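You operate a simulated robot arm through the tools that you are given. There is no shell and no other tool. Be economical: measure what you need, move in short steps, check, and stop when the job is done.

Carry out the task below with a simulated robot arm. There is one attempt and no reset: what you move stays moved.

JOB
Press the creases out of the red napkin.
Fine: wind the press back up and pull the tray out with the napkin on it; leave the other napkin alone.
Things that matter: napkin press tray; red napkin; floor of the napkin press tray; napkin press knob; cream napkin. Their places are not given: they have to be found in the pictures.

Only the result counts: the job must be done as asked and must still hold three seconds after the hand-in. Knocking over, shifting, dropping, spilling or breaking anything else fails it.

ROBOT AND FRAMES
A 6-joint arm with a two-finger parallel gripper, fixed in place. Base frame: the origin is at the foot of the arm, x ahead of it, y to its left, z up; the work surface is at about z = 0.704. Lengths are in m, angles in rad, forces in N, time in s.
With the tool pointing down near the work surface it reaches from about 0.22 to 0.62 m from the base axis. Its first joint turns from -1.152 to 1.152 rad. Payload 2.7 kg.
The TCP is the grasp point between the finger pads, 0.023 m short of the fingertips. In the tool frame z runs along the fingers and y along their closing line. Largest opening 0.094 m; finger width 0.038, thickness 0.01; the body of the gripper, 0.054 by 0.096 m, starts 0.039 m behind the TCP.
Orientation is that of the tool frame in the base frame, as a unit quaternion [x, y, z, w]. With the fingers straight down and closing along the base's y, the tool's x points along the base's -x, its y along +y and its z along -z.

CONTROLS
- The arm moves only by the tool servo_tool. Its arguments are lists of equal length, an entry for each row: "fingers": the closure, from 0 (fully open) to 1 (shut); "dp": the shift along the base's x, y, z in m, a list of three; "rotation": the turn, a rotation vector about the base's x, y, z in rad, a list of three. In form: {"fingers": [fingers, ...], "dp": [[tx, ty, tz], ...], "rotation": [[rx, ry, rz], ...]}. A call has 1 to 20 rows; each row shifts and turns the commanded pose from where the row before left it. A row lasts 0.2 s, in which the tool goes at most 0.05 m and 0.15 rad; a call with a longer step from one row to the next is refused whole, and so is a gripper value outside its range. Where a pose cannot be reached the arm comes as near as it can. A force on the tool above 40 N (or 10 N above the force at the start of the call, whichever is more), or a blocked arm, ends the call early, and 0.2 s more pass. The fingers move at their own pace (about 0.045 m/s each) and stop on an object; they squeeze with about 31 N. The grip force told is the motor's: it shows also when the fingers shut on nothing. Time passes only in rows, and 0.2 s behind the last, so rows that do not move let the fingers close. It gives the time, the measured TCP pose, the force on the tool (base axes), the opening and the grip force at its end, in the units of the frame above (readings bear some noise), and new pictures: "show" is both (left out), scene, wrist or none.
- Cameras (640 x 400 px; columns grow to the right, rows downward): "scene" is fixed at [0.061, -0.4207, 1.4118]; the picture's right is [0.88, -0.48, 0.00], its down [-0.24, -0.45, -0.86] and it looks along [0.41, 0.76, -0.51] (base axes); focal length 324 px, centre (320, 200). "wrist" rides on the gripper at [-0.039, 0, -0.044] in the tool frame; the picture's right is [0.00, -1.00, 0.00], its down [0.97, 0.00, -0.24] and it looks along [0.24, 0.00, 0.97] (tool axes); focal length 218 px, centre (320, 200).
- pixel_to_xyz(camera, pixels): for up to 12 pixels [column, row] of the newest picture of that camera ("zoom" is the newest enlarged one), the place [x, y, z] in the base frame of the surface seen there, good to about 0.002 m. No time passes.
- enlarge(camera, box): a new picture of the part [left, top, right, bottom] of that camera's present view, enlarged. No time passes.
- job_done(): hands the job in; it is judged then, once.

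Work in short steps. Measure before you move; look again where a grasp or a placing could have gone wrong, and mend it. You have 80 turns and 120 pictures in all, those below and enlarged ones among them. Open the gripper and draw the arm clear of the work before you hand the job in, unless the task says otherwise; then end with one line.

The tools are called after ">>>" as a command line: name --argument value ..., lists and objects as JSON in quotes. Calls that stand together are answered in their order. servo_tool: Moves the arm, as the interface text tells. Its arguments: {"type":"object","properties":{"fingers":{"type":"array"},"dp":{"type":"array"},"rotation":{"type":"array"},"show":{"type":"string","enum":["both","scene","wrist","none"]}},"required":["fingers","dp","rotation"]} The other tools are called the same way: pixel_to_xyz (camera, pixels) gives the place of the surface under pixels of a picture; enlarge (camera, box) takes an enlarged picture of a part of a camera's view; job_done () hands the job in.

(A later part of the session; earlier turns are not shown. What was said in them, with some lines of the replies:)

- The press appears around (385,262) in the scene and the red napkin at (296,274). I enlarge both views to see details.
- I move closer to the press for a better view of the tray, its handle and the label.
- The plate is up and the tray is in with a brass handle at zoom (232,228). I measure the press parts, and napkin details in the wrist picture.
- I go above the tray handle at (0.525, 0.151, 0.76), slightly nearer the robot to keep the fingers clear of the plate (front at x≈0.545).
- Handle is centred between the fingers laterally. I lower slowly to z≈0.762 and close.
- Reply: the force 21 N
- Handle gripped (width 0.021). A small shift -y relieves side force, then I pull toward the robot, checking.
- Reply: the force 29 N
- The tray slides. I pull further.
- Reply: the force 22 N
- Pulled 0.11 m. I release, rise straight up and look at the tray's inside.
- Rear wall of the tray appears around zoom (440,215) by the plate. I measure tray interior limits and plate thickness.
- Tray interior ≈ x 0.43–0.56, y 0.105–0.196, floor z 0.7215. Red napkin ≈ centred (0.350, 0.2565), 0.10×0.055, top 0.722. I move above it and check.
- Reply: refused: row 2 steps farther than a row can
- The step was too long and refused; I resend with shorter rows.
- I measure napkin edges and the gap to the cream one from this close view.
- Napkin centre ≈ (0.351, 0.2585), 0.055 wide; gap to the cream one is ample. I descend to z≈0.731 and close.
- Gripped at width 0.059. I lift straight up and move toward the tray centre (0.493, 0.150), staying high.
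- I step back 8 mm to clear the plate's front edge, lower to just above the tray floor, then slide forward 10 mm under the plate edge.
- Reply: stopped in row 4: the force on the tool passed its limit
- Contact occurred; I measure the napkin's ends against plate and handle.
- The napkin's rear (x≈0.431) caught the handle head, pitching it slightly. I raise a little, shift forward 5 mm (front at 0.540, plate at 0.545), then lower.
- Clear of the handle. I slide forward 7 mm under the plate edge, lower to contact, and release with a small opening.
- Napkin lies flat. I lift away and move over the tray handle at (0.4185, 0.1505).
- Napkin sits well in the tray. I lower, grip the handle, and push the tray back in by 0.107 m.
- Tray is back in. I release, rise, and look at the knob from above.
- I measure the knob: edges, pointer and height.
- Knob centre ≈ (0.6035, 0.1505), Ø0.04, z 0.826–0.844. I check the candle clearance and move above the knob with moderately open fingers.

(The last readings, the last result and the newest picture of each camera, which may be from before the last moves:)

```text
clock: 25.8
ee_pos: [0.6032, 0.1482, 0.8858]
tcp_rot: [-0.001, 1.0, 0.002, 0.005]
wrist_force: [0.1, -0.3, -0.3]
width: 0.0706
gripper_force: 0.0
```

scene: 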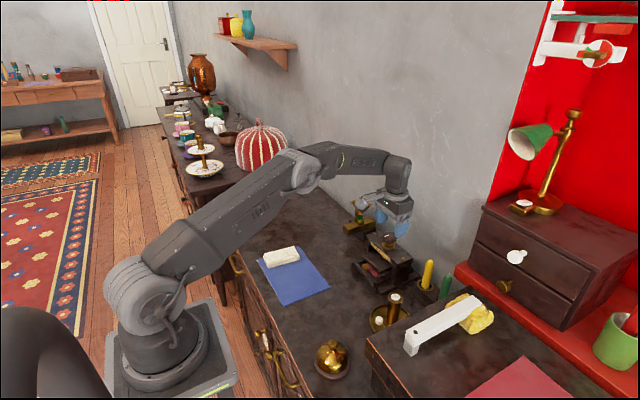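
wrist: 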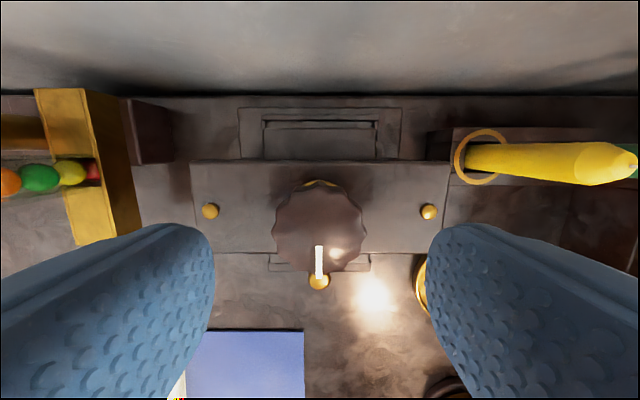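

Well above the knob. I turn the tool -1.35 rad first (to gain turning range), then lower to z≈0.842.

>>> servo_tool --fingers '[0.3, 0.3, 0.3, 0.3, 0.3, 0.3, 0.3, 0.3, 0.3, 0.3]' --dp '[[0, 0.002, 0], [0, 0, 0], [0, 0, 0], [0, 0, 0], [0, 0, 0], [0, 0, 0], [0, 0, 0], [0, 0, 0], [0, 0, 0], [0, 0, 0]]' --rotation '[[0, 0, -0.15], [0, 0, -0.15], [0, 0, -0.15], [0, 0, -0.15], [0, 0, -0.15], [0, 0, -0.15], [0, 0, -0.15], [0, 0, -0.15], [0, 0, -0.15], [0, 0, 0]]'

```text
clock: 28.0
ee_pos: [0.6043, 0.1511, 0.884]
tcp_rot: [0.625, 0.781, -0.002, 0.005]
wrist_force: [0.3, 0.5, -0.5]
width: 0.0658
gripper_force: 0.0
```

scene: 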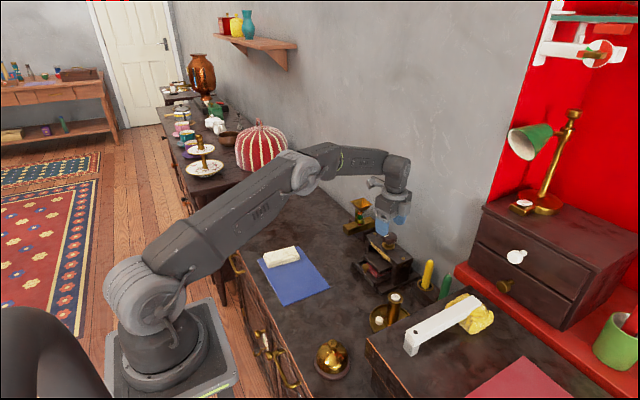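
wrist: 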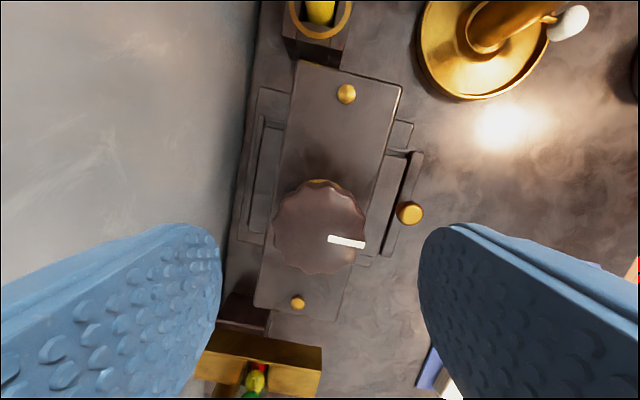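

Clear. I lower to z≈0.842 and close on the knob.

>>> servo_tool --fingers '[0.3, 0.3, 0.3, 0.6, 1, 1, 1, 1]' --dp '[[0, 0, -0.02], [0, 0, -0.014], [0, 0, -0.008], [0, 0, 0], [0, 0, 0], [0, 0, 0], [0, 0, 0], [0, 0, 0]]' --rotation '[[0, 0, 0], [0, 0, 0], [0, 0, 0], [0, 0, 0], [0, 0, 0], [0, 0, 0], [0, 0, 0], [0, 0, 0]]'

>>> enlarge --camera "scene" --box '[335, 195, 455, 285]'

```text
clock: 29.8
ee_pos: [0.6054, 0.1516, 0.8437]
tcp_rot: [0.624, 0.781, -0.001, 0.005]
wrist_force: [13.7, 3.1, -8.4]
width: 0.0413
gripper_force: 45.7
```

scene: 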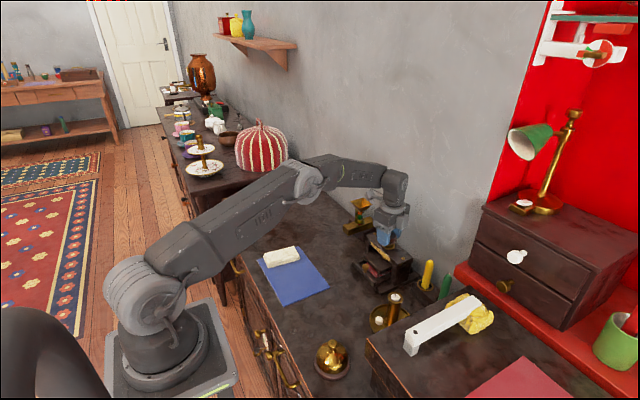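
wrist: 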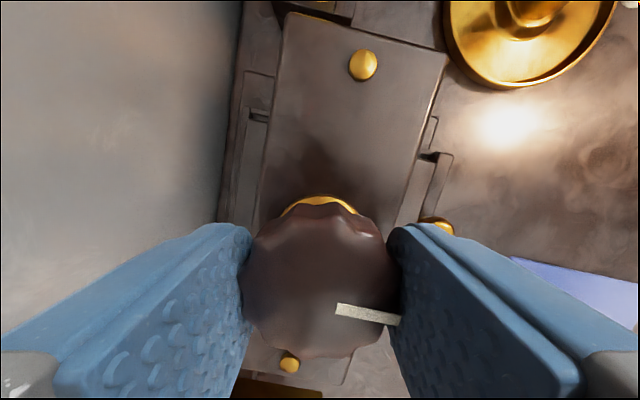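

```text
4.44 times, centred on (395, 240) of scene
```

zoom: 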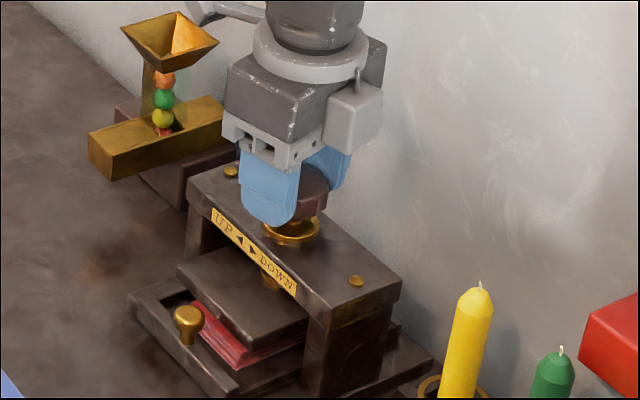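

Gripped (0.041). I turn +0.6 rad (pointer toward DOWN) and check the plate.

>>> servo_tool --fingers '[1, 1, 1, 1, 1, 1, 1]' --dp '[[0, 0, 0], [0, 0, 0], [0, 0, 0], [0, 0, 0], [0, 0, 0], [0, 0, 0], [0, 0, 0]]' --rotation '[[0, 0, 0.1], [0, 0, 0.12], [0, 0, 0.12], [0, 0, 0.12], [0, 0, 0.12], [0, 0, 0.12], [0, 0, 0]]'

>>> enlarge --camera "scene" --box '[335, 195, 455, 285]'

```text
clock: 31.4
ee_pos: [0.6029, 0.1505, 0.8431]
tcp_rot: [0.318, 0.948, -0.002, 0.004]
wrist_force: [-9.7, -5.9, 1.8]
width: 0.0415
gripper_force: 45.3
```

scene: 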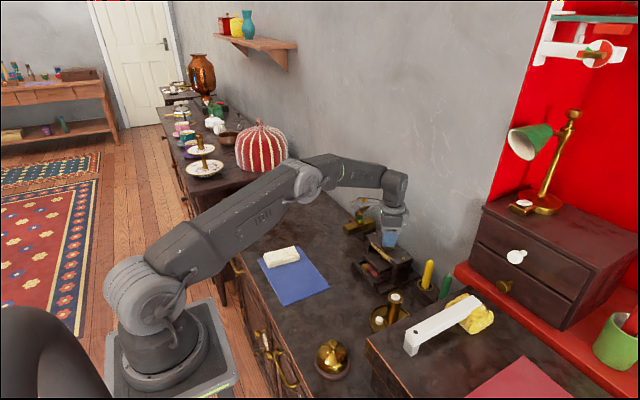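
wrist: 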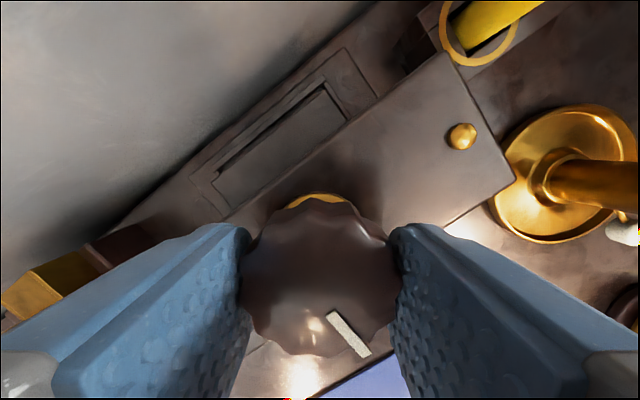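

```text
4.44 times, centred on (395, 240) of scene
```

zoom: 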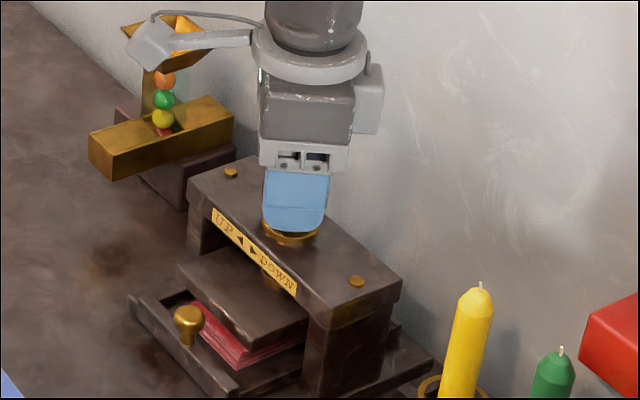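

The pointer stayed put in the base frame, so the knob slipped or is at a stop this way. I test by turning -0.5 rad.

>>> servo_tool --fingers '[1, 1, 1, 1, 1, 1]' --dp '[[0, 0, 0], [0, 0, 0], [0, 0, 0], [0, 0, 0], [0, 0, 0], [0, 0, 0]]' --rotation '[[0, 0, -0.1], [0, 0, -0.1], [0, 0, -0.1], [0, 0, -0.1], [0, 0, -0.1], [0, 0, 0]]'

>>> enlarge --camera "scene" --box '[335, 195, 455, 285]'

```text
clock: 32.8
ee_pos: [0.6036, 0.152, 0.8433]
tcp_rot: [0.543, 0.84, -0.001, 0.007]
wrist_force: [-3.4, 3.2, -1.3]
width: 0.0414
gripper_force: 45.0
```

scene: 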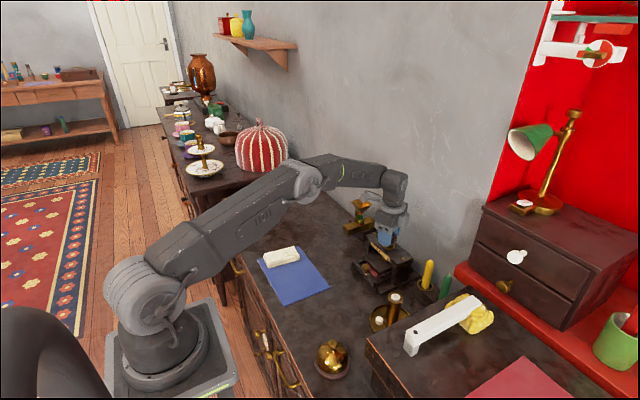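
wrist: 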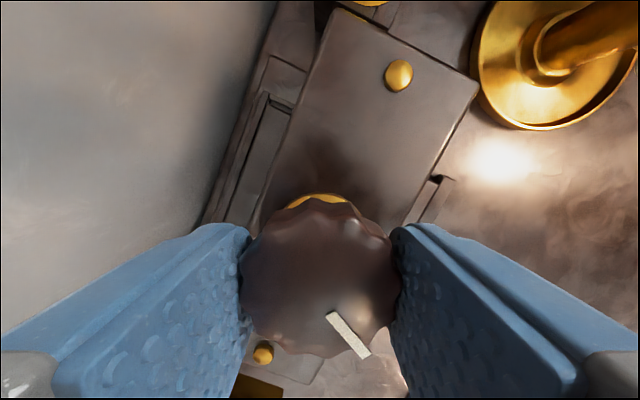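

```text
4.44 times, centred on (395, 240) of scene
```

zoom: 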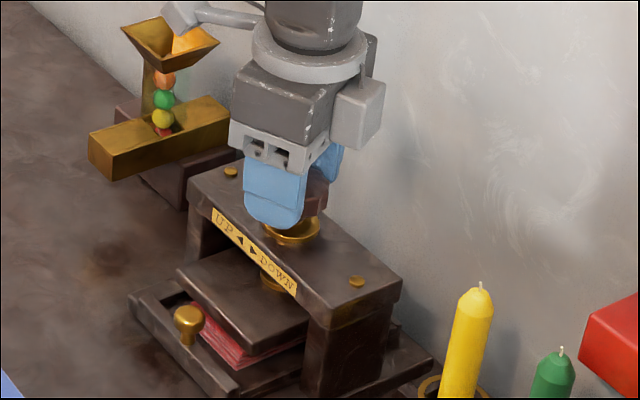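

Negative rotation turns the knob with the gripper, and the plate seems to go down a little. I continue -1.2 rad.

>>> servo_tool --fingers '[1, 1, 1, 1, 1, 1, 1, 1, 1, 1, 1]' --dp '[[0, 0, 0], [0, 0, 0], [0, 0, 0], [0, 0, 0], [0, 0, 0], [0, 0, 0], [0, 0, 0], [0, 0, 0], [0, 0, 0], [0, 0, 0], [0, 0, 0]]' --rotation '[[0, 0, -0.12], [0, 0, -0.12], [0, 0, -0.12], [0, 0, -0.12], [0, 0, -0.12], [0, 0, -0.12], [0, 0, -0.12], [0, 0, -0.12], [0, 0, -0.12], [0, 0, -0.12], [0, 0, 0]]'

>>> enlarge --camera "scene" --box '[335, 195, 455, 285]'

```text
clock: 35.2
ee_pos: [0.6035, 0.1529, 0.8433]
tcp_rot: [0.906, 0.423, -0.004, 0.009]
wrist_force: [-34.6, -3.7, -3.8]
width: 0.0471
gripper_force: 44.8
```

scene: 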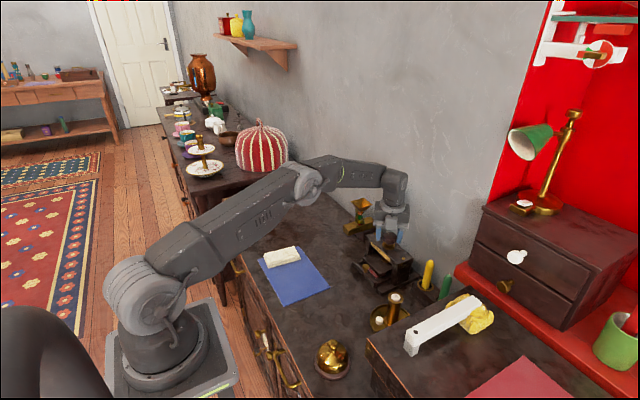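
wrist: 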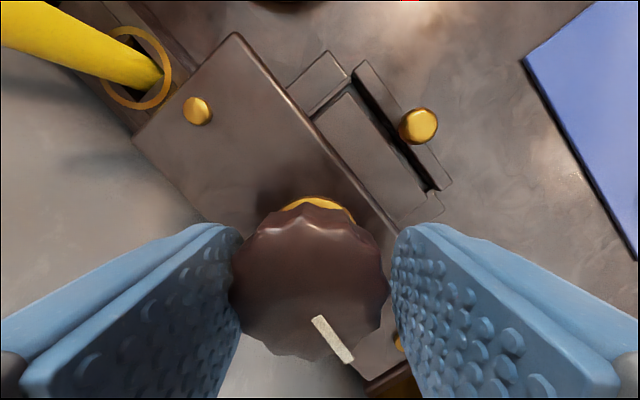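

```text
4.44 times, centred on (395, 240) of scene
```

zoom: 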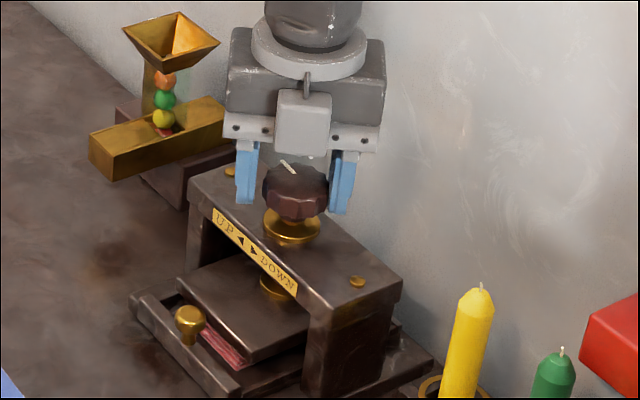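

The plate is going down, good. But at this yaw the wrist bracket seems to touch the wall (-35 N in x). I release and turn back positive, to regrip from the other side.

>>> servo_tool --fingers '[0.3, 0.3, 0.3, 0.3, 0.3, 0.3, 0.3, 0.3, 0.3, 0.3, 0.3, 0.3, 0.3, 0.3, 0.3, 0.3, 0.3, 0.3, 0.3, 0.3]' --dp '[[0, 0, 0], [0, 0, 0], [0, 0, 0], [0, 0, 0], [0, 0, 0], [0, 0, 0], [0, 0, 0], [0, 0, 0], [0, 0, 0], [0, 0, 0], [0, 0, 0], [0, 0, 0], [0, 0, 0], [0, 0, 0], [0, 0, 0], [0, 0, 0], [0, 0, 0], [0, 0, 0], [0, 0, 0], [0, 0, 0]]' --rotation '[[0, 0, 0], [0, 0, 0], [0, 0, 0.1], [0, 0, 0.15], [0, 0, 0.15], [0, 0, 0.15], [0, 0, 0.15], [0, 0, 0.15], [0, 0, 0.15], [0, 0, 0.15], [0, 0, 0.15], [0, 0, 0.15], [0, 0, 0.15], [0, 0, 0.15], [0, 0, 0.15], [0, 0, 0.15], [0, 0, 0.15], [0, 0, 0.15], [0, 0, 0.15], [0, 0, 0]]'

>>> enlarge --camera "scene" --box '[335, 195, 455, 285]'

```text
clock: 35.4
ee_pos: [0.5999, 0.1578, 0.8449]
tcp_rot: [0.916, 0.401, -0.011, 0.0]
wrist_force: [-36.8, -8.1, 11.7]
width: 0.0657
gripper_force: 0.1
stopped in row 1: the force on the tool passed its limit (the readings are from after the stop); the commanded pose is now the measured one
```

scene: 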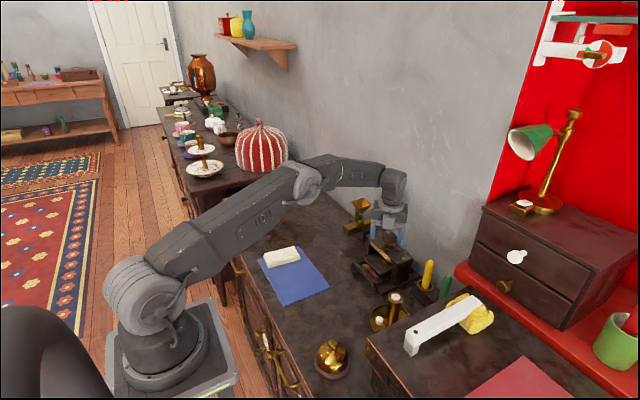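
wrist: 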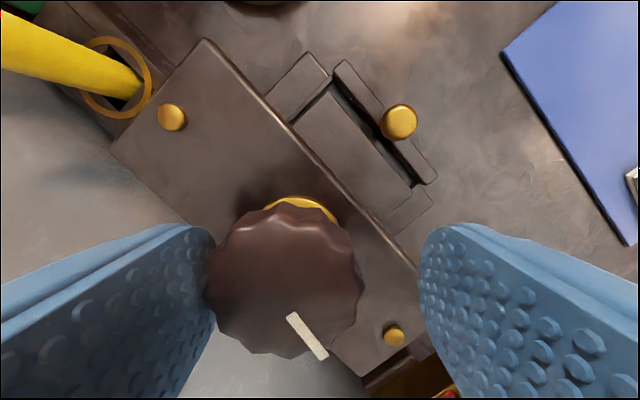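

```text
4.44 times, centred on (395, 240) of scene
```

zoom: 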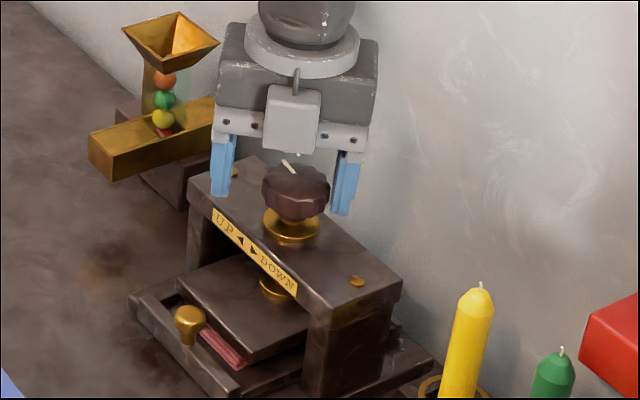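

The bracket still leans on the wall; I turn back while rising clear of the knob.

>>> servo_tool --fingers '[0.3, 0.3, 0.3, 0.3, 0.3, 0.3, 0.3, 0.3, 0.3, 0.3, 0.3, 0.3, 0.3, 0.3, 0.3, 0.3, 0.3, 0.3, 0.3, 0.3]' --dp '[[0, 0, 0.005], [0, 0, 0.01], [0, 0, 0.015], [0, 0, 0.01], [0, 0, 0], [0, 0, 0], [0, 0, 0], [0, 0, 0], [0, 0, 0], [0, 0, 0], [0, 0, 0], [0, 0, 0], [0, 0, 0], [0, 0, 0], [0, 0, 0], [0, 0, 0], [0, 0, 0], [0, 0, 0], [0, 0, 0], [0, 0, 0]]' --rotation '[[0, 0, 0.05], [0, 0, 0.1], [0, 0, 0.15], [0, 0, 0.15], [0, 0, 0.15], [0, 0, 0.15], [0, 0, 0.15], [0, 0, 0.15], [0, 0, 0.15], [0, 0, 0.15], [0, 0, 0.15], [0, 0, 0.15], [0, 0, 0.15], [0, 0, 0.15], [0, 0, 0.15], [0, 0, 0.15], [0, 0, 0.15], [0, 0, 0.15], [0, 0, 0.15], [0, 0, 0.15]]' --show "wrist"

```text
clock: 39.6
ee_pos: [0.6012, 0.1576, 0.8843]
tcp_rot: [-0.262, 0.965, -0.001, 0.01]
wrist_force: [0.4, 0.6, -0.9]
width: 0.0656
gripper_force: 0.1
```

wrist: 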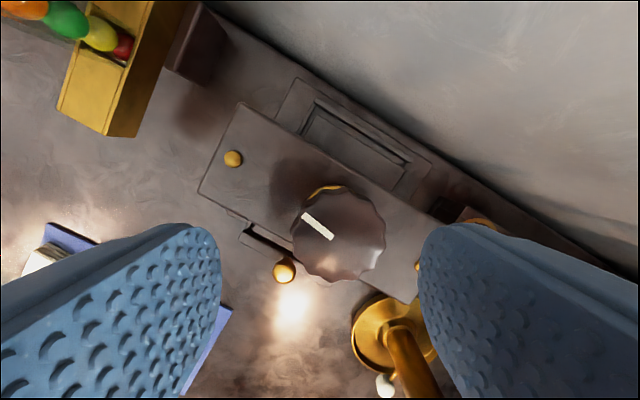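

Free now, yaw ≈ +0.53. I turn another +1.05, recentre over the knob (0.6035, 0.1505), lower and grip.

>>> servo_tool --fingers '[0.3, 0.3, 0.3, 0.3, 0.3, 0.3, 0.3, 0.3, 0.3, 0.3, 0.3, 0.6, 1, 1, 1, 1]' --dp '[[0.001, -0.003, 0], [0.001, -0.004, 0], [0, 0, 0], [0, 0, 0], [0, 0, 0], [0, 0, 0], [0, 0, 0], [0, 0, 0], [0, 0, -0.02], [0, 0, -0.014], [0, 0, -0.008], [0, 0, 0], [0, 0, 0], [0, 0, 0], [0, 0, 0], [0, 0, 0]]' --rotation '[[0, 0, 0.15], [0, 0, 0.15], [0, 0, 0.15], [0, 0, 0.15], [0, 0, 0.15], [0, 0, 0.15], [0, 0, 0.15], [0, 0, 0], [0, 0, 0], [0, 0, 0], [0, 0, 0], [0, 0, 0], [0, 0, 0], [0, 0, 0], [0, 0, 0], [0, 0, 0]]'

```text
clock: 43.0
ee_pos: [0.605, 0.1513, 0.8425]
tcp_rot: [0.71, -0.704, -0.002, -0.01]
wrist_force: [32.3, -0.5, -8.9]
width: 0.0414
gripper_force: 45.4
```

scene: 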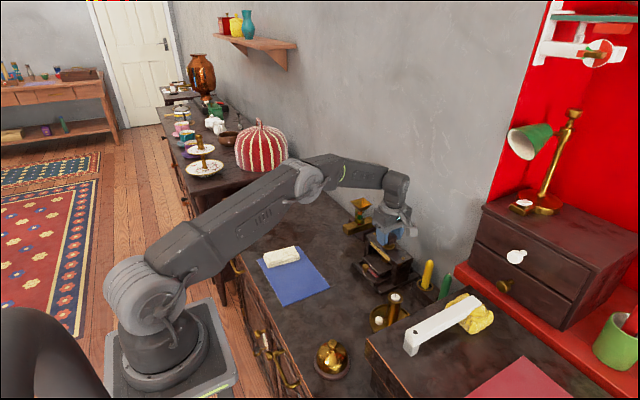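
wrist: 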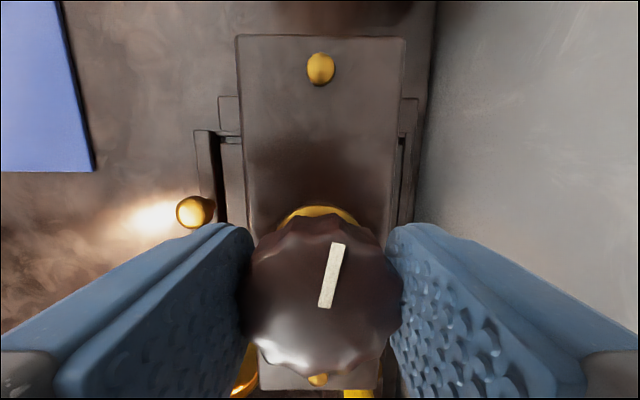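

Gripped. I shift +2 mm in x to relieve the side force and turn -2.85 rad.

>>> servo_tool --fingers '[1, 1, 1, 1, 1, 1, 1, 1, 1, 1, 1, 1, 1, 1, 1, 1, 1, 1, 1, 1]' --dp '[[0.002, 0, 0], [0, 0, 0], [0, 0, 0], [0, 0, 0], [0, 0, 0], [0, 0, 0], [0, 0, 0], [0, 0, 0], [0, 0, 0], [0, 0, 0], [0, 0, 0], [0, 0, 0], [0, 0, 0], [0, 0, 0], [0, 0, 0], [0, 0, 0], [0, 0, 0], [0, 0, 0], [0, 0, 0], [0, 0, 0]]' --rotation '[[0, 0, 0], [0, 0, -0.15], [0, 0, -0.15], [0, 0, -0.15], [0, 0, -0.15], [0, 0, -0.15], [0, 0, -0.15], [0, 0, -0.15], [0, 0, -0.15], [0, 0, -0.15], [0, 0, -0.15], [0, 0, -0.15], [0, 0, -0.15], [0, 0, -0.15], [0, 0, -0.15], [0, 0, -0.15], [0, 0, -0.15], [0, 0, -0.15], [0, 0, -0.15], [0, 0, -0.15]]' --show "wrist"

>>> enlarge --camera "scene" --box '[335, 195, 455, 285]'

```text
clock: 47.2
ee_pos: [0.6037, 0.1529, 0.841]
tcp_rot: [0.592, 0.806, -0.007, 0.004]
wrist_force: [4.1, 4.2, -9.2]
width: 0.0412
gripper_force: 44.6
```

wrist: 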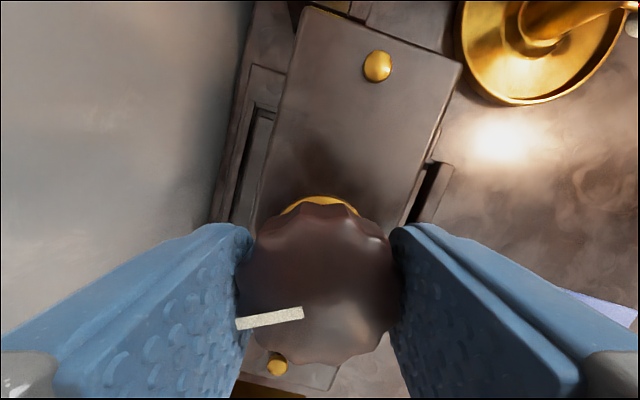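

```text
4.44 times, centred on (395, 240) of scene
```

zoom: 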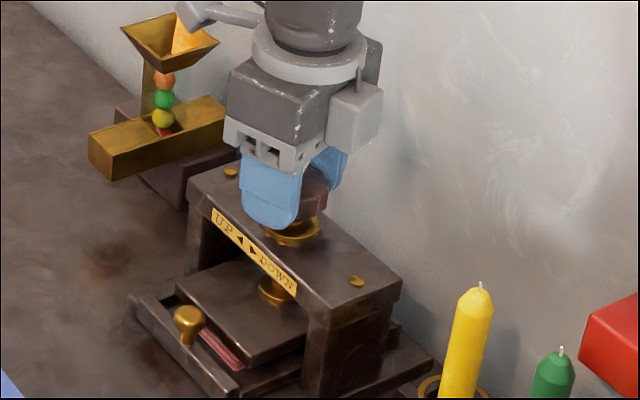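

The pointer lagged, so the knob turned ~1.3 rad and then slipped – possibly fully down. I measure the plate height.

>>> pixel_to_xyz --camera "zoom" --pixels '[[220, 300], [240, 320], [290, 325], [250, 345], [250, 357], [220, 352], [215, 340]]'

>>> enlarge --camera "scene" --box '[355, 240, 415, 285]'

```text
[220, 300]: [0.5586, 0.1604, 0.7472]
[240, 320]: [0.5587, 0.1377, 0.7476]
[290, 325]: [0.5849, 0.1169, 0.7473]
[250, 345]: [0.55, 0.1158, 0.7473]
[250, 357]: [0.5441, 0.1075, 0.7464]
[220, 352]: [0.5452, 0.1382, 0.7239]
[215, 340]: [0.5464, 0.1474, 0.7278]
```

```text
8.89 times, centred on (385, 262) of scene
```

zoom: 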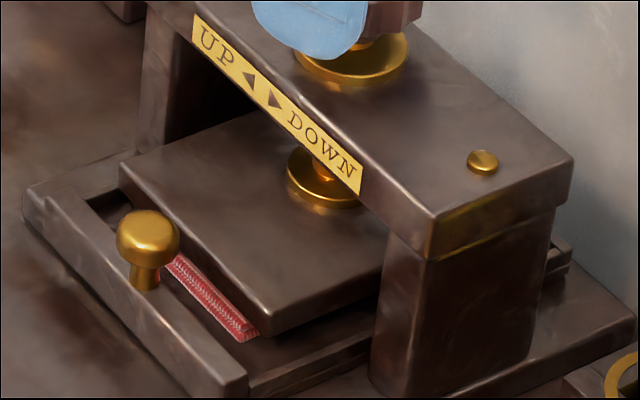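

Plate is down 14.4 mm and appears in contact with the napkin. I turn a further -0.4 rad to see whether the knob still yields.

>>> servo_tool --fingers '[1, 1, 1, 1, 1, 1]' --dp '[[0, -0.001, 0], [0, 0, 0], [0, 0, 0], [0, 0, 0], [0, 0, 0], [0, 0, 0]]' --rotation '[[0, 0, 0], [0, 0, -0.1], [0, 0, -0.1], [0, 0, -0.1], [0, 0, -0.1], [0, 0, 0]]' --show "wrist"

>>> enlarge --camera "scene" --box '[355, 240, 415, 285]'

>>> pixel_to_xyz --camera "zoom" --pixels '[[200, 200], [150, 165], [265, 290], [268, 325], [215, 287], [218, 300], [245, 315], [225, 320]]'

```text
clock: 48.6
ee_pos: [0.6036, 0.1486, 0.8418]
tcp_rot: [0.742, 0.67, -0.01, 0.004]
wrist_force: [1.4, -6.5, 1.6]
width: 0.0414
gripper_force: 44.9
```

wrist: 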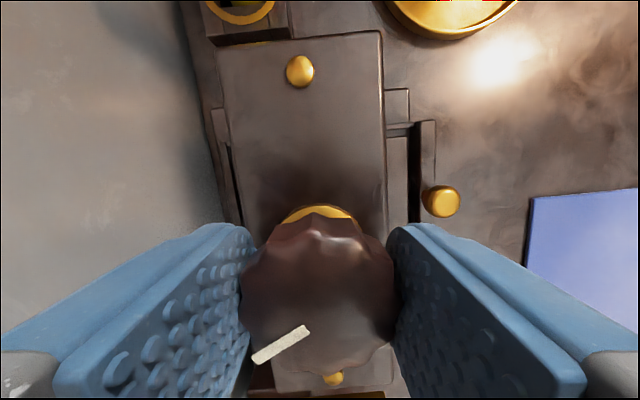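

```text
8.89 times, centred on (385, 262) of scene
```

zoom: 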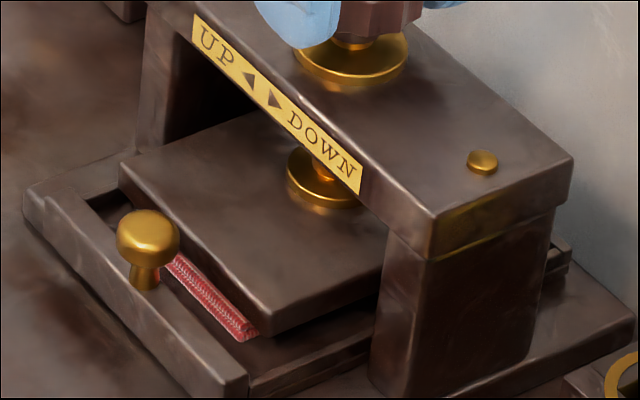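

```text
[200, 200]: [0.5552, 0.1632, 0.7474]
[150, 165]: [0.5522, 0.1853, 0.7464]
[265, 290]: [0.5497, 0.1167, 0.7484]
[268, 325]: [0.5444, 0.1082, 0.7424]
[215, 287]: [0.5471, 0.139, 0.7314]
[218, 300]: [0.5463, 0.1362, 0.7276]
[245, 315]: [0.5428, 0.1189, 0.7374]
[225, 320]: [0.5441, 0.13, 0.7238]
```

Knob holds still (pointer angle unchanged), plate firmly on the compressed napkin (top ~0.735 vs 0.738). After a short dwell I wind it back up with positive turning.

>>> servo_tool --fingers '[1, 1, 1, 1, 1, 1, 1, 1, 1, 1, 1, 1, 1, 1, 1, 1, 1, 1, 1, 1]' --dp '[[0, 0.001, 0], [0, 0, 0], [0, 0, 0], [0, 0, 0], [0, 0, 0], [0, 0, 0], [0, 0, 0], [0, 0, 0], [0, 0, 0], [0, 0, 0], [0, 0, 0], [0, 0, 0], [0, 0, 0], [0, 0, 0], [0, 0, 0], [0, 0, 0], [0, 0, 0], [0, 0, 0], [0, 0, 0], [0, 0, 0]]' --rotation '[[0, 0, 0], [0, 0, 0], [0, 0, 0.14], [0, 0, 0.15], [0, 0, 0.15], [0, 0, 0.15], [0, 0, 0.15], [0, 0, 0.15], [0, 0, 0.15], [0, 0, 0.15], [0, 0, 0.15], [0, 0, 0.15], [0, 0, 0.15], [0, 0, 0.15], [0, 0, 0.15], [0, 0, 0.15], [0, 0, 0.15], [0, 0, 0.15], [0, 0, 0.15], [0, 0, 0.15]]' --show "wrist"

>>> enlarge --camera "scene" --box '[355, 240, 415, 285]'

>>> pixel_to_xyz --camera "zoom" --pixels '[[200, 200], [265, 285], [250, 250]]'

```text
clock: 52.8
ee_pos: [0.605, 0.1499, 0.8417]
tcp_rot: [-0.487, 0.873, 0.003, 0.011]
wrist_force: [19.6, -11.5, -0.9]
width: 0.0412
gripper_force: 45.5
```

wrist: 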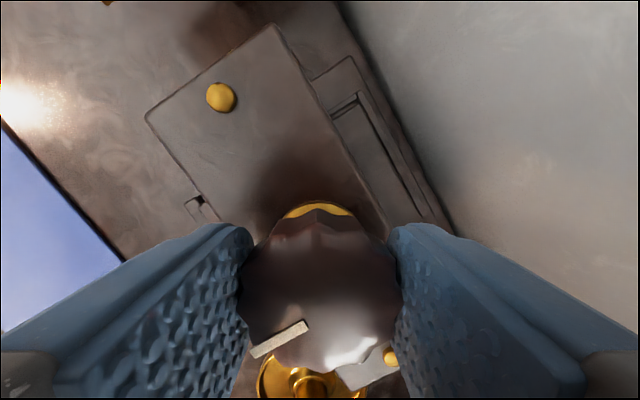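

```text
8.89 times, centred on (385, 262) of scene
```

zoom: 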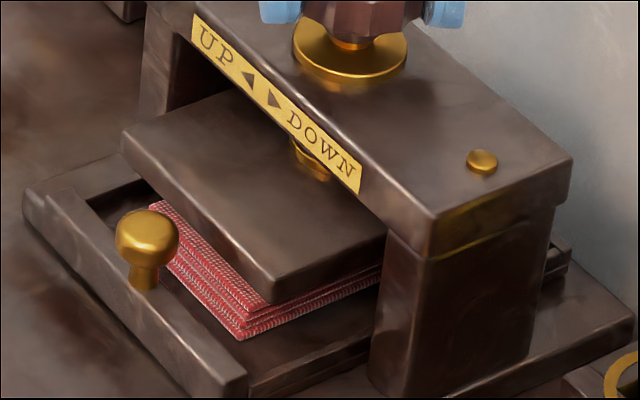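

```text
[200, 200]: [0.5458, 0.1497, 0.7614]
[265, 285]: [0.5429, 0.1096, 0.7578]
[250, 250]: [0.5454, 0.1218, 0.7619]
```

Plate top is back at its original 0.7617 and the pointer faces front again. I release the knob, rise, and turn the tool back to neutral.

>>> servo_tool --fingers '[0.4, 0.3, 0.3, 0.3, 0.3, 0.3, 0.4, 0.5, 0.5, 0.5, 0.5, 0.5, 0.5]' --dp '[[0, 0, 0], [0, 0, 0], [0, 0, 0.01], [0, 0, 0.03], [0, 0, 0.03], [-0.03, 0, 0], [-0.04, 0, 0], [-0.015, 0, 0], [0, 0, 0], [0, 0, 0], [0, 0, -0.04], [0, 0, -0.04], [0, 0, 0]]' --rotation '[[0, 0, 0], [0, 0, 0], [0, 0, 0], [0, 0, 0], [0, 0, -0.12], [0, 0, -0.15], [0, 0, -0.15], [0, 0, -0.15], [0, 0, -0.15], [0, 0, -0.15], [0, 0, -0.15], [0, 0, 0], [0, 0, 0]]' --show "wrist"

>>> enlarge --camera "scene" --box '[310, 205, 430, 295]'

```text
clock: 55.6
ee_pos: [0.5203, 0.1498, 0.8308]
tcp_rot: [0.0, 1.0, -0.004, 0.008]
wrist_force: [0.6, 0.4, -0.7]
width: 0.0471
gripper_force: 0.0
```

wrist: 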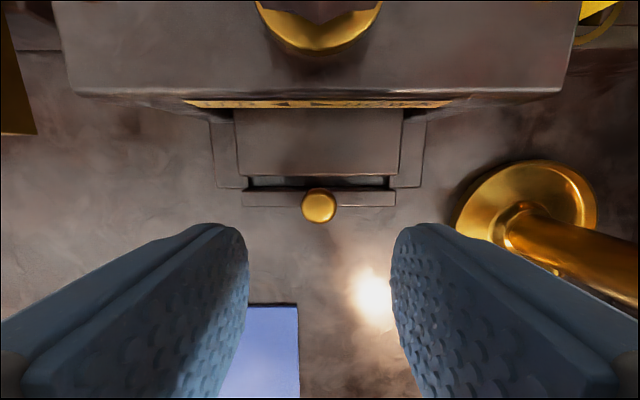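

```text
4.44 times, centred on (370, 250) of scene
```

zoom: 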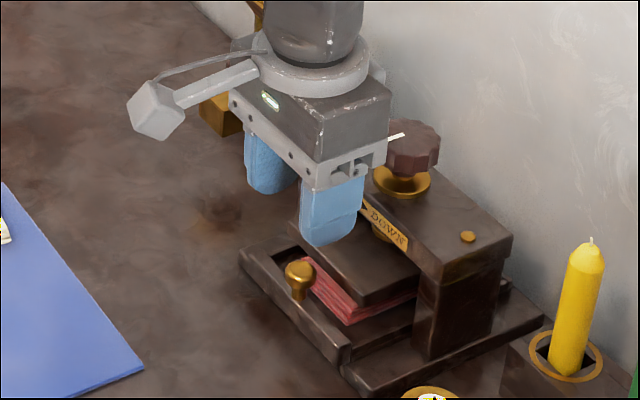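

Positioned over the handle as before. I lower, grip, and pull the tray out 0.108 m.

>>> servo_tool --fingers '[0.5, 0.5, 0.5, 0.5, 1, 1, 1, 1, 1, 1, 1, 1, 1, 1, 1, 1, 1]' --dp '[[-0.001, 0, -0.02], [0, 0, -0.02], [0, 0, -0.018], [0, 0, -0.012], [0, 0, 0], [0, 0, 0], [0, 0, 0], [0, 0, 0], [-0.01, 0, 0], [-0.015, 0, 0], [-0.015, 0, 0], [-0.015, 0, 0], [-0.015, 0, 0], [-0.015, 0, 0], [-0.015, 0, 0], [-0.01, 0, 0], [0, 0, 0]]' --rotation '[[0, 0, 0], [0, 0, 0], [0, 0, 0], [0, 0, 0], [0, 0, 0], [0, 0, 0], [0, 0, 0], [0, 0, 0], [0, 0, 0], [0, 0, 0], [0, 0, 0], [0, 0, 0], [0, 0, 0], [0, 0, 0], [0, 0, 0], [0, 0, 0], [0, 0, 0]]' --show "wrist"

>>> enlarge --camera "scene" --box '[290, 215, 440, 315]'

```text
clock: 59.2
ee_pos: [0.4083, 0.1499, 0.7616]
tcp_rot: [0.001, 1.0, -0.003, 0.009]
wrist_force: [-0.7, -13.5, 10.3]
width: 0.0206
gripper_force: 44.8
```

wrist: 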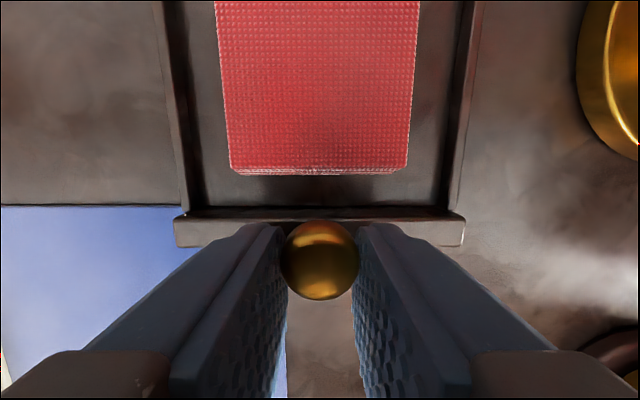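

```text
4.00 times, centred on (365, 265) of scene
```

zoom: 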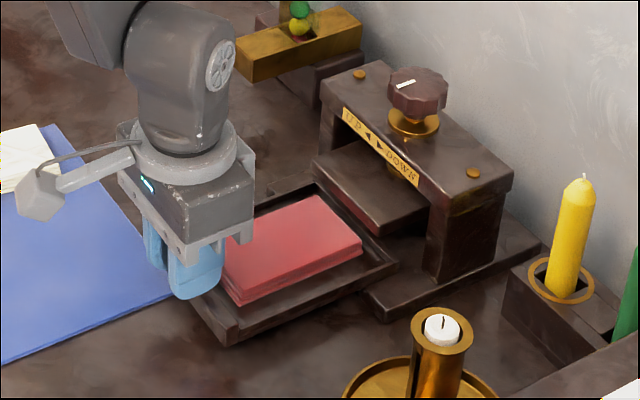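

The napkin is smooth now. I pull another 8 mm for margin, then release and retreat.

>>> servo_tool --fingers '[1, 1, 1, 0.5, 0.5, 0.5, 0.5, 0.5, 0.5, 0.5]' --dp '[[-0.004, 0, 0], [-0.004, 0, 0], [0, 0, 0], [0, 0, 0], [0, 0, 0], [0, 0, 0.02], [0, 0, 0.045], [0, 0, 0.045], [-0.02, 0, 0.04], [0, 0, 0.04]]' --rotation '[[0, 0, 0], [0, 0, 0], [0, 0, 0], [0, 0, 0], [0, 0, 0], [0, 0, 0], [0, 0, 0], [0, 0, 0], [0, 0, 0], [0, 0, 0]]'

>>> enlarge --camera "scene" --box '[250, 195, 450, 325]'

```text
clock: 61.4
ee_pos: [0.3789, 0.1486, 0.9516]
tcp_rot: [0.0, 1.0, -0.003, 0.008]
wrist_force: [-0.2, 0.7, 0.2]
width: 0.047
gripper_force: 0.0
```

scene: 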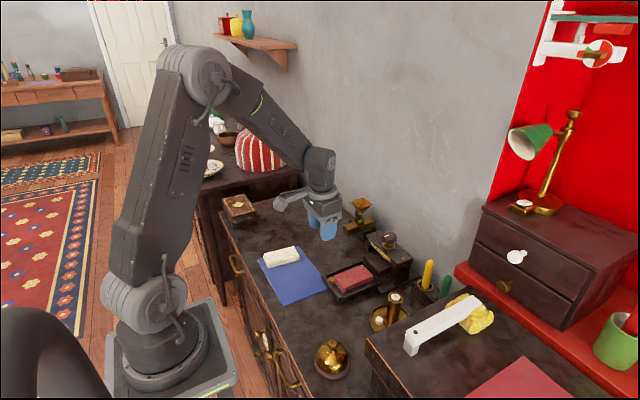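
wrist: 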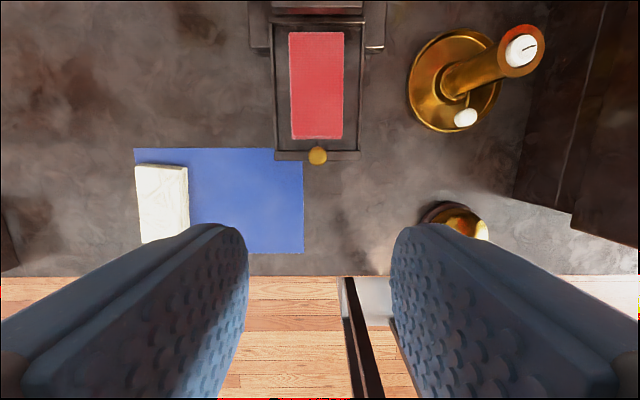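

```text
3.08 times, centred on (350, 260) of scene
```

zoom: 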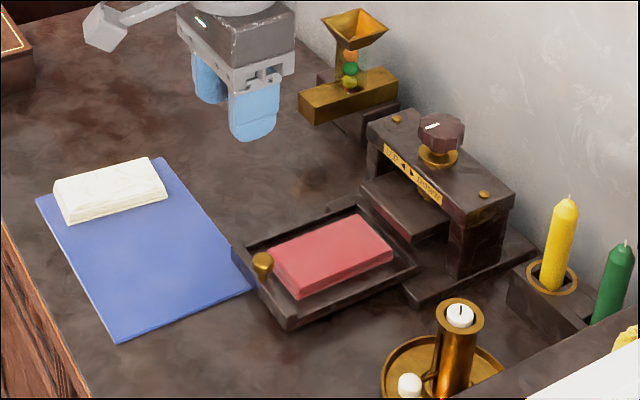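

Smooth red napkin lies on the pulled-out tray, the press is up and the cream napkin untouched. I open the gripper fully, rise and then hand in.

>>> servo_tool --fingers '[0, 0, 0, 0, 0]' --dp '[[0, 0, 0.04], [0, 0, 0.04], [0, 0, 0.04], [0, 0, 0.04], [0, 0, 0]]' --rotation '[[0, 0, 0], [0, 0, 0], [0, 0, 0], [0, 0, 0], [0, 0, 0]]' --show "wrist"

```text
clock: 62.6
ee_pos: [0.3815, 0.1518, 1.1123]
tcp_rot: [0.0, 1.0, -0.004, 0.009]
wrist_force: [0.0, -0.3, -0.2]
width: 0.0941
gripper_force: 0.1
```

wrist: 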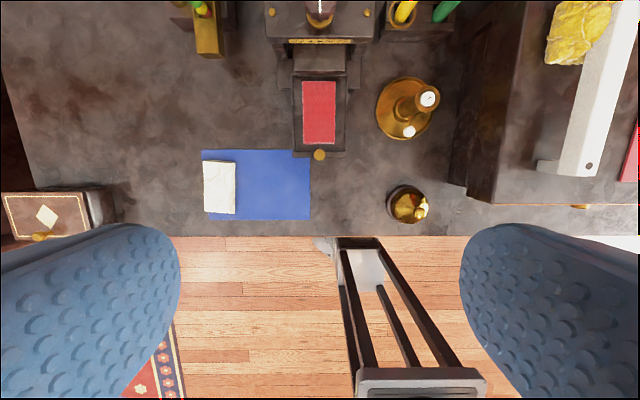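

Everything is in place and the arm is clear; I hand in.

>>> job_done

```text
The job is handed in.
```

The red napkin is pressed smooth and lies on the pulled-out tray. The press is wound back up, and the cream napkin was not touched.
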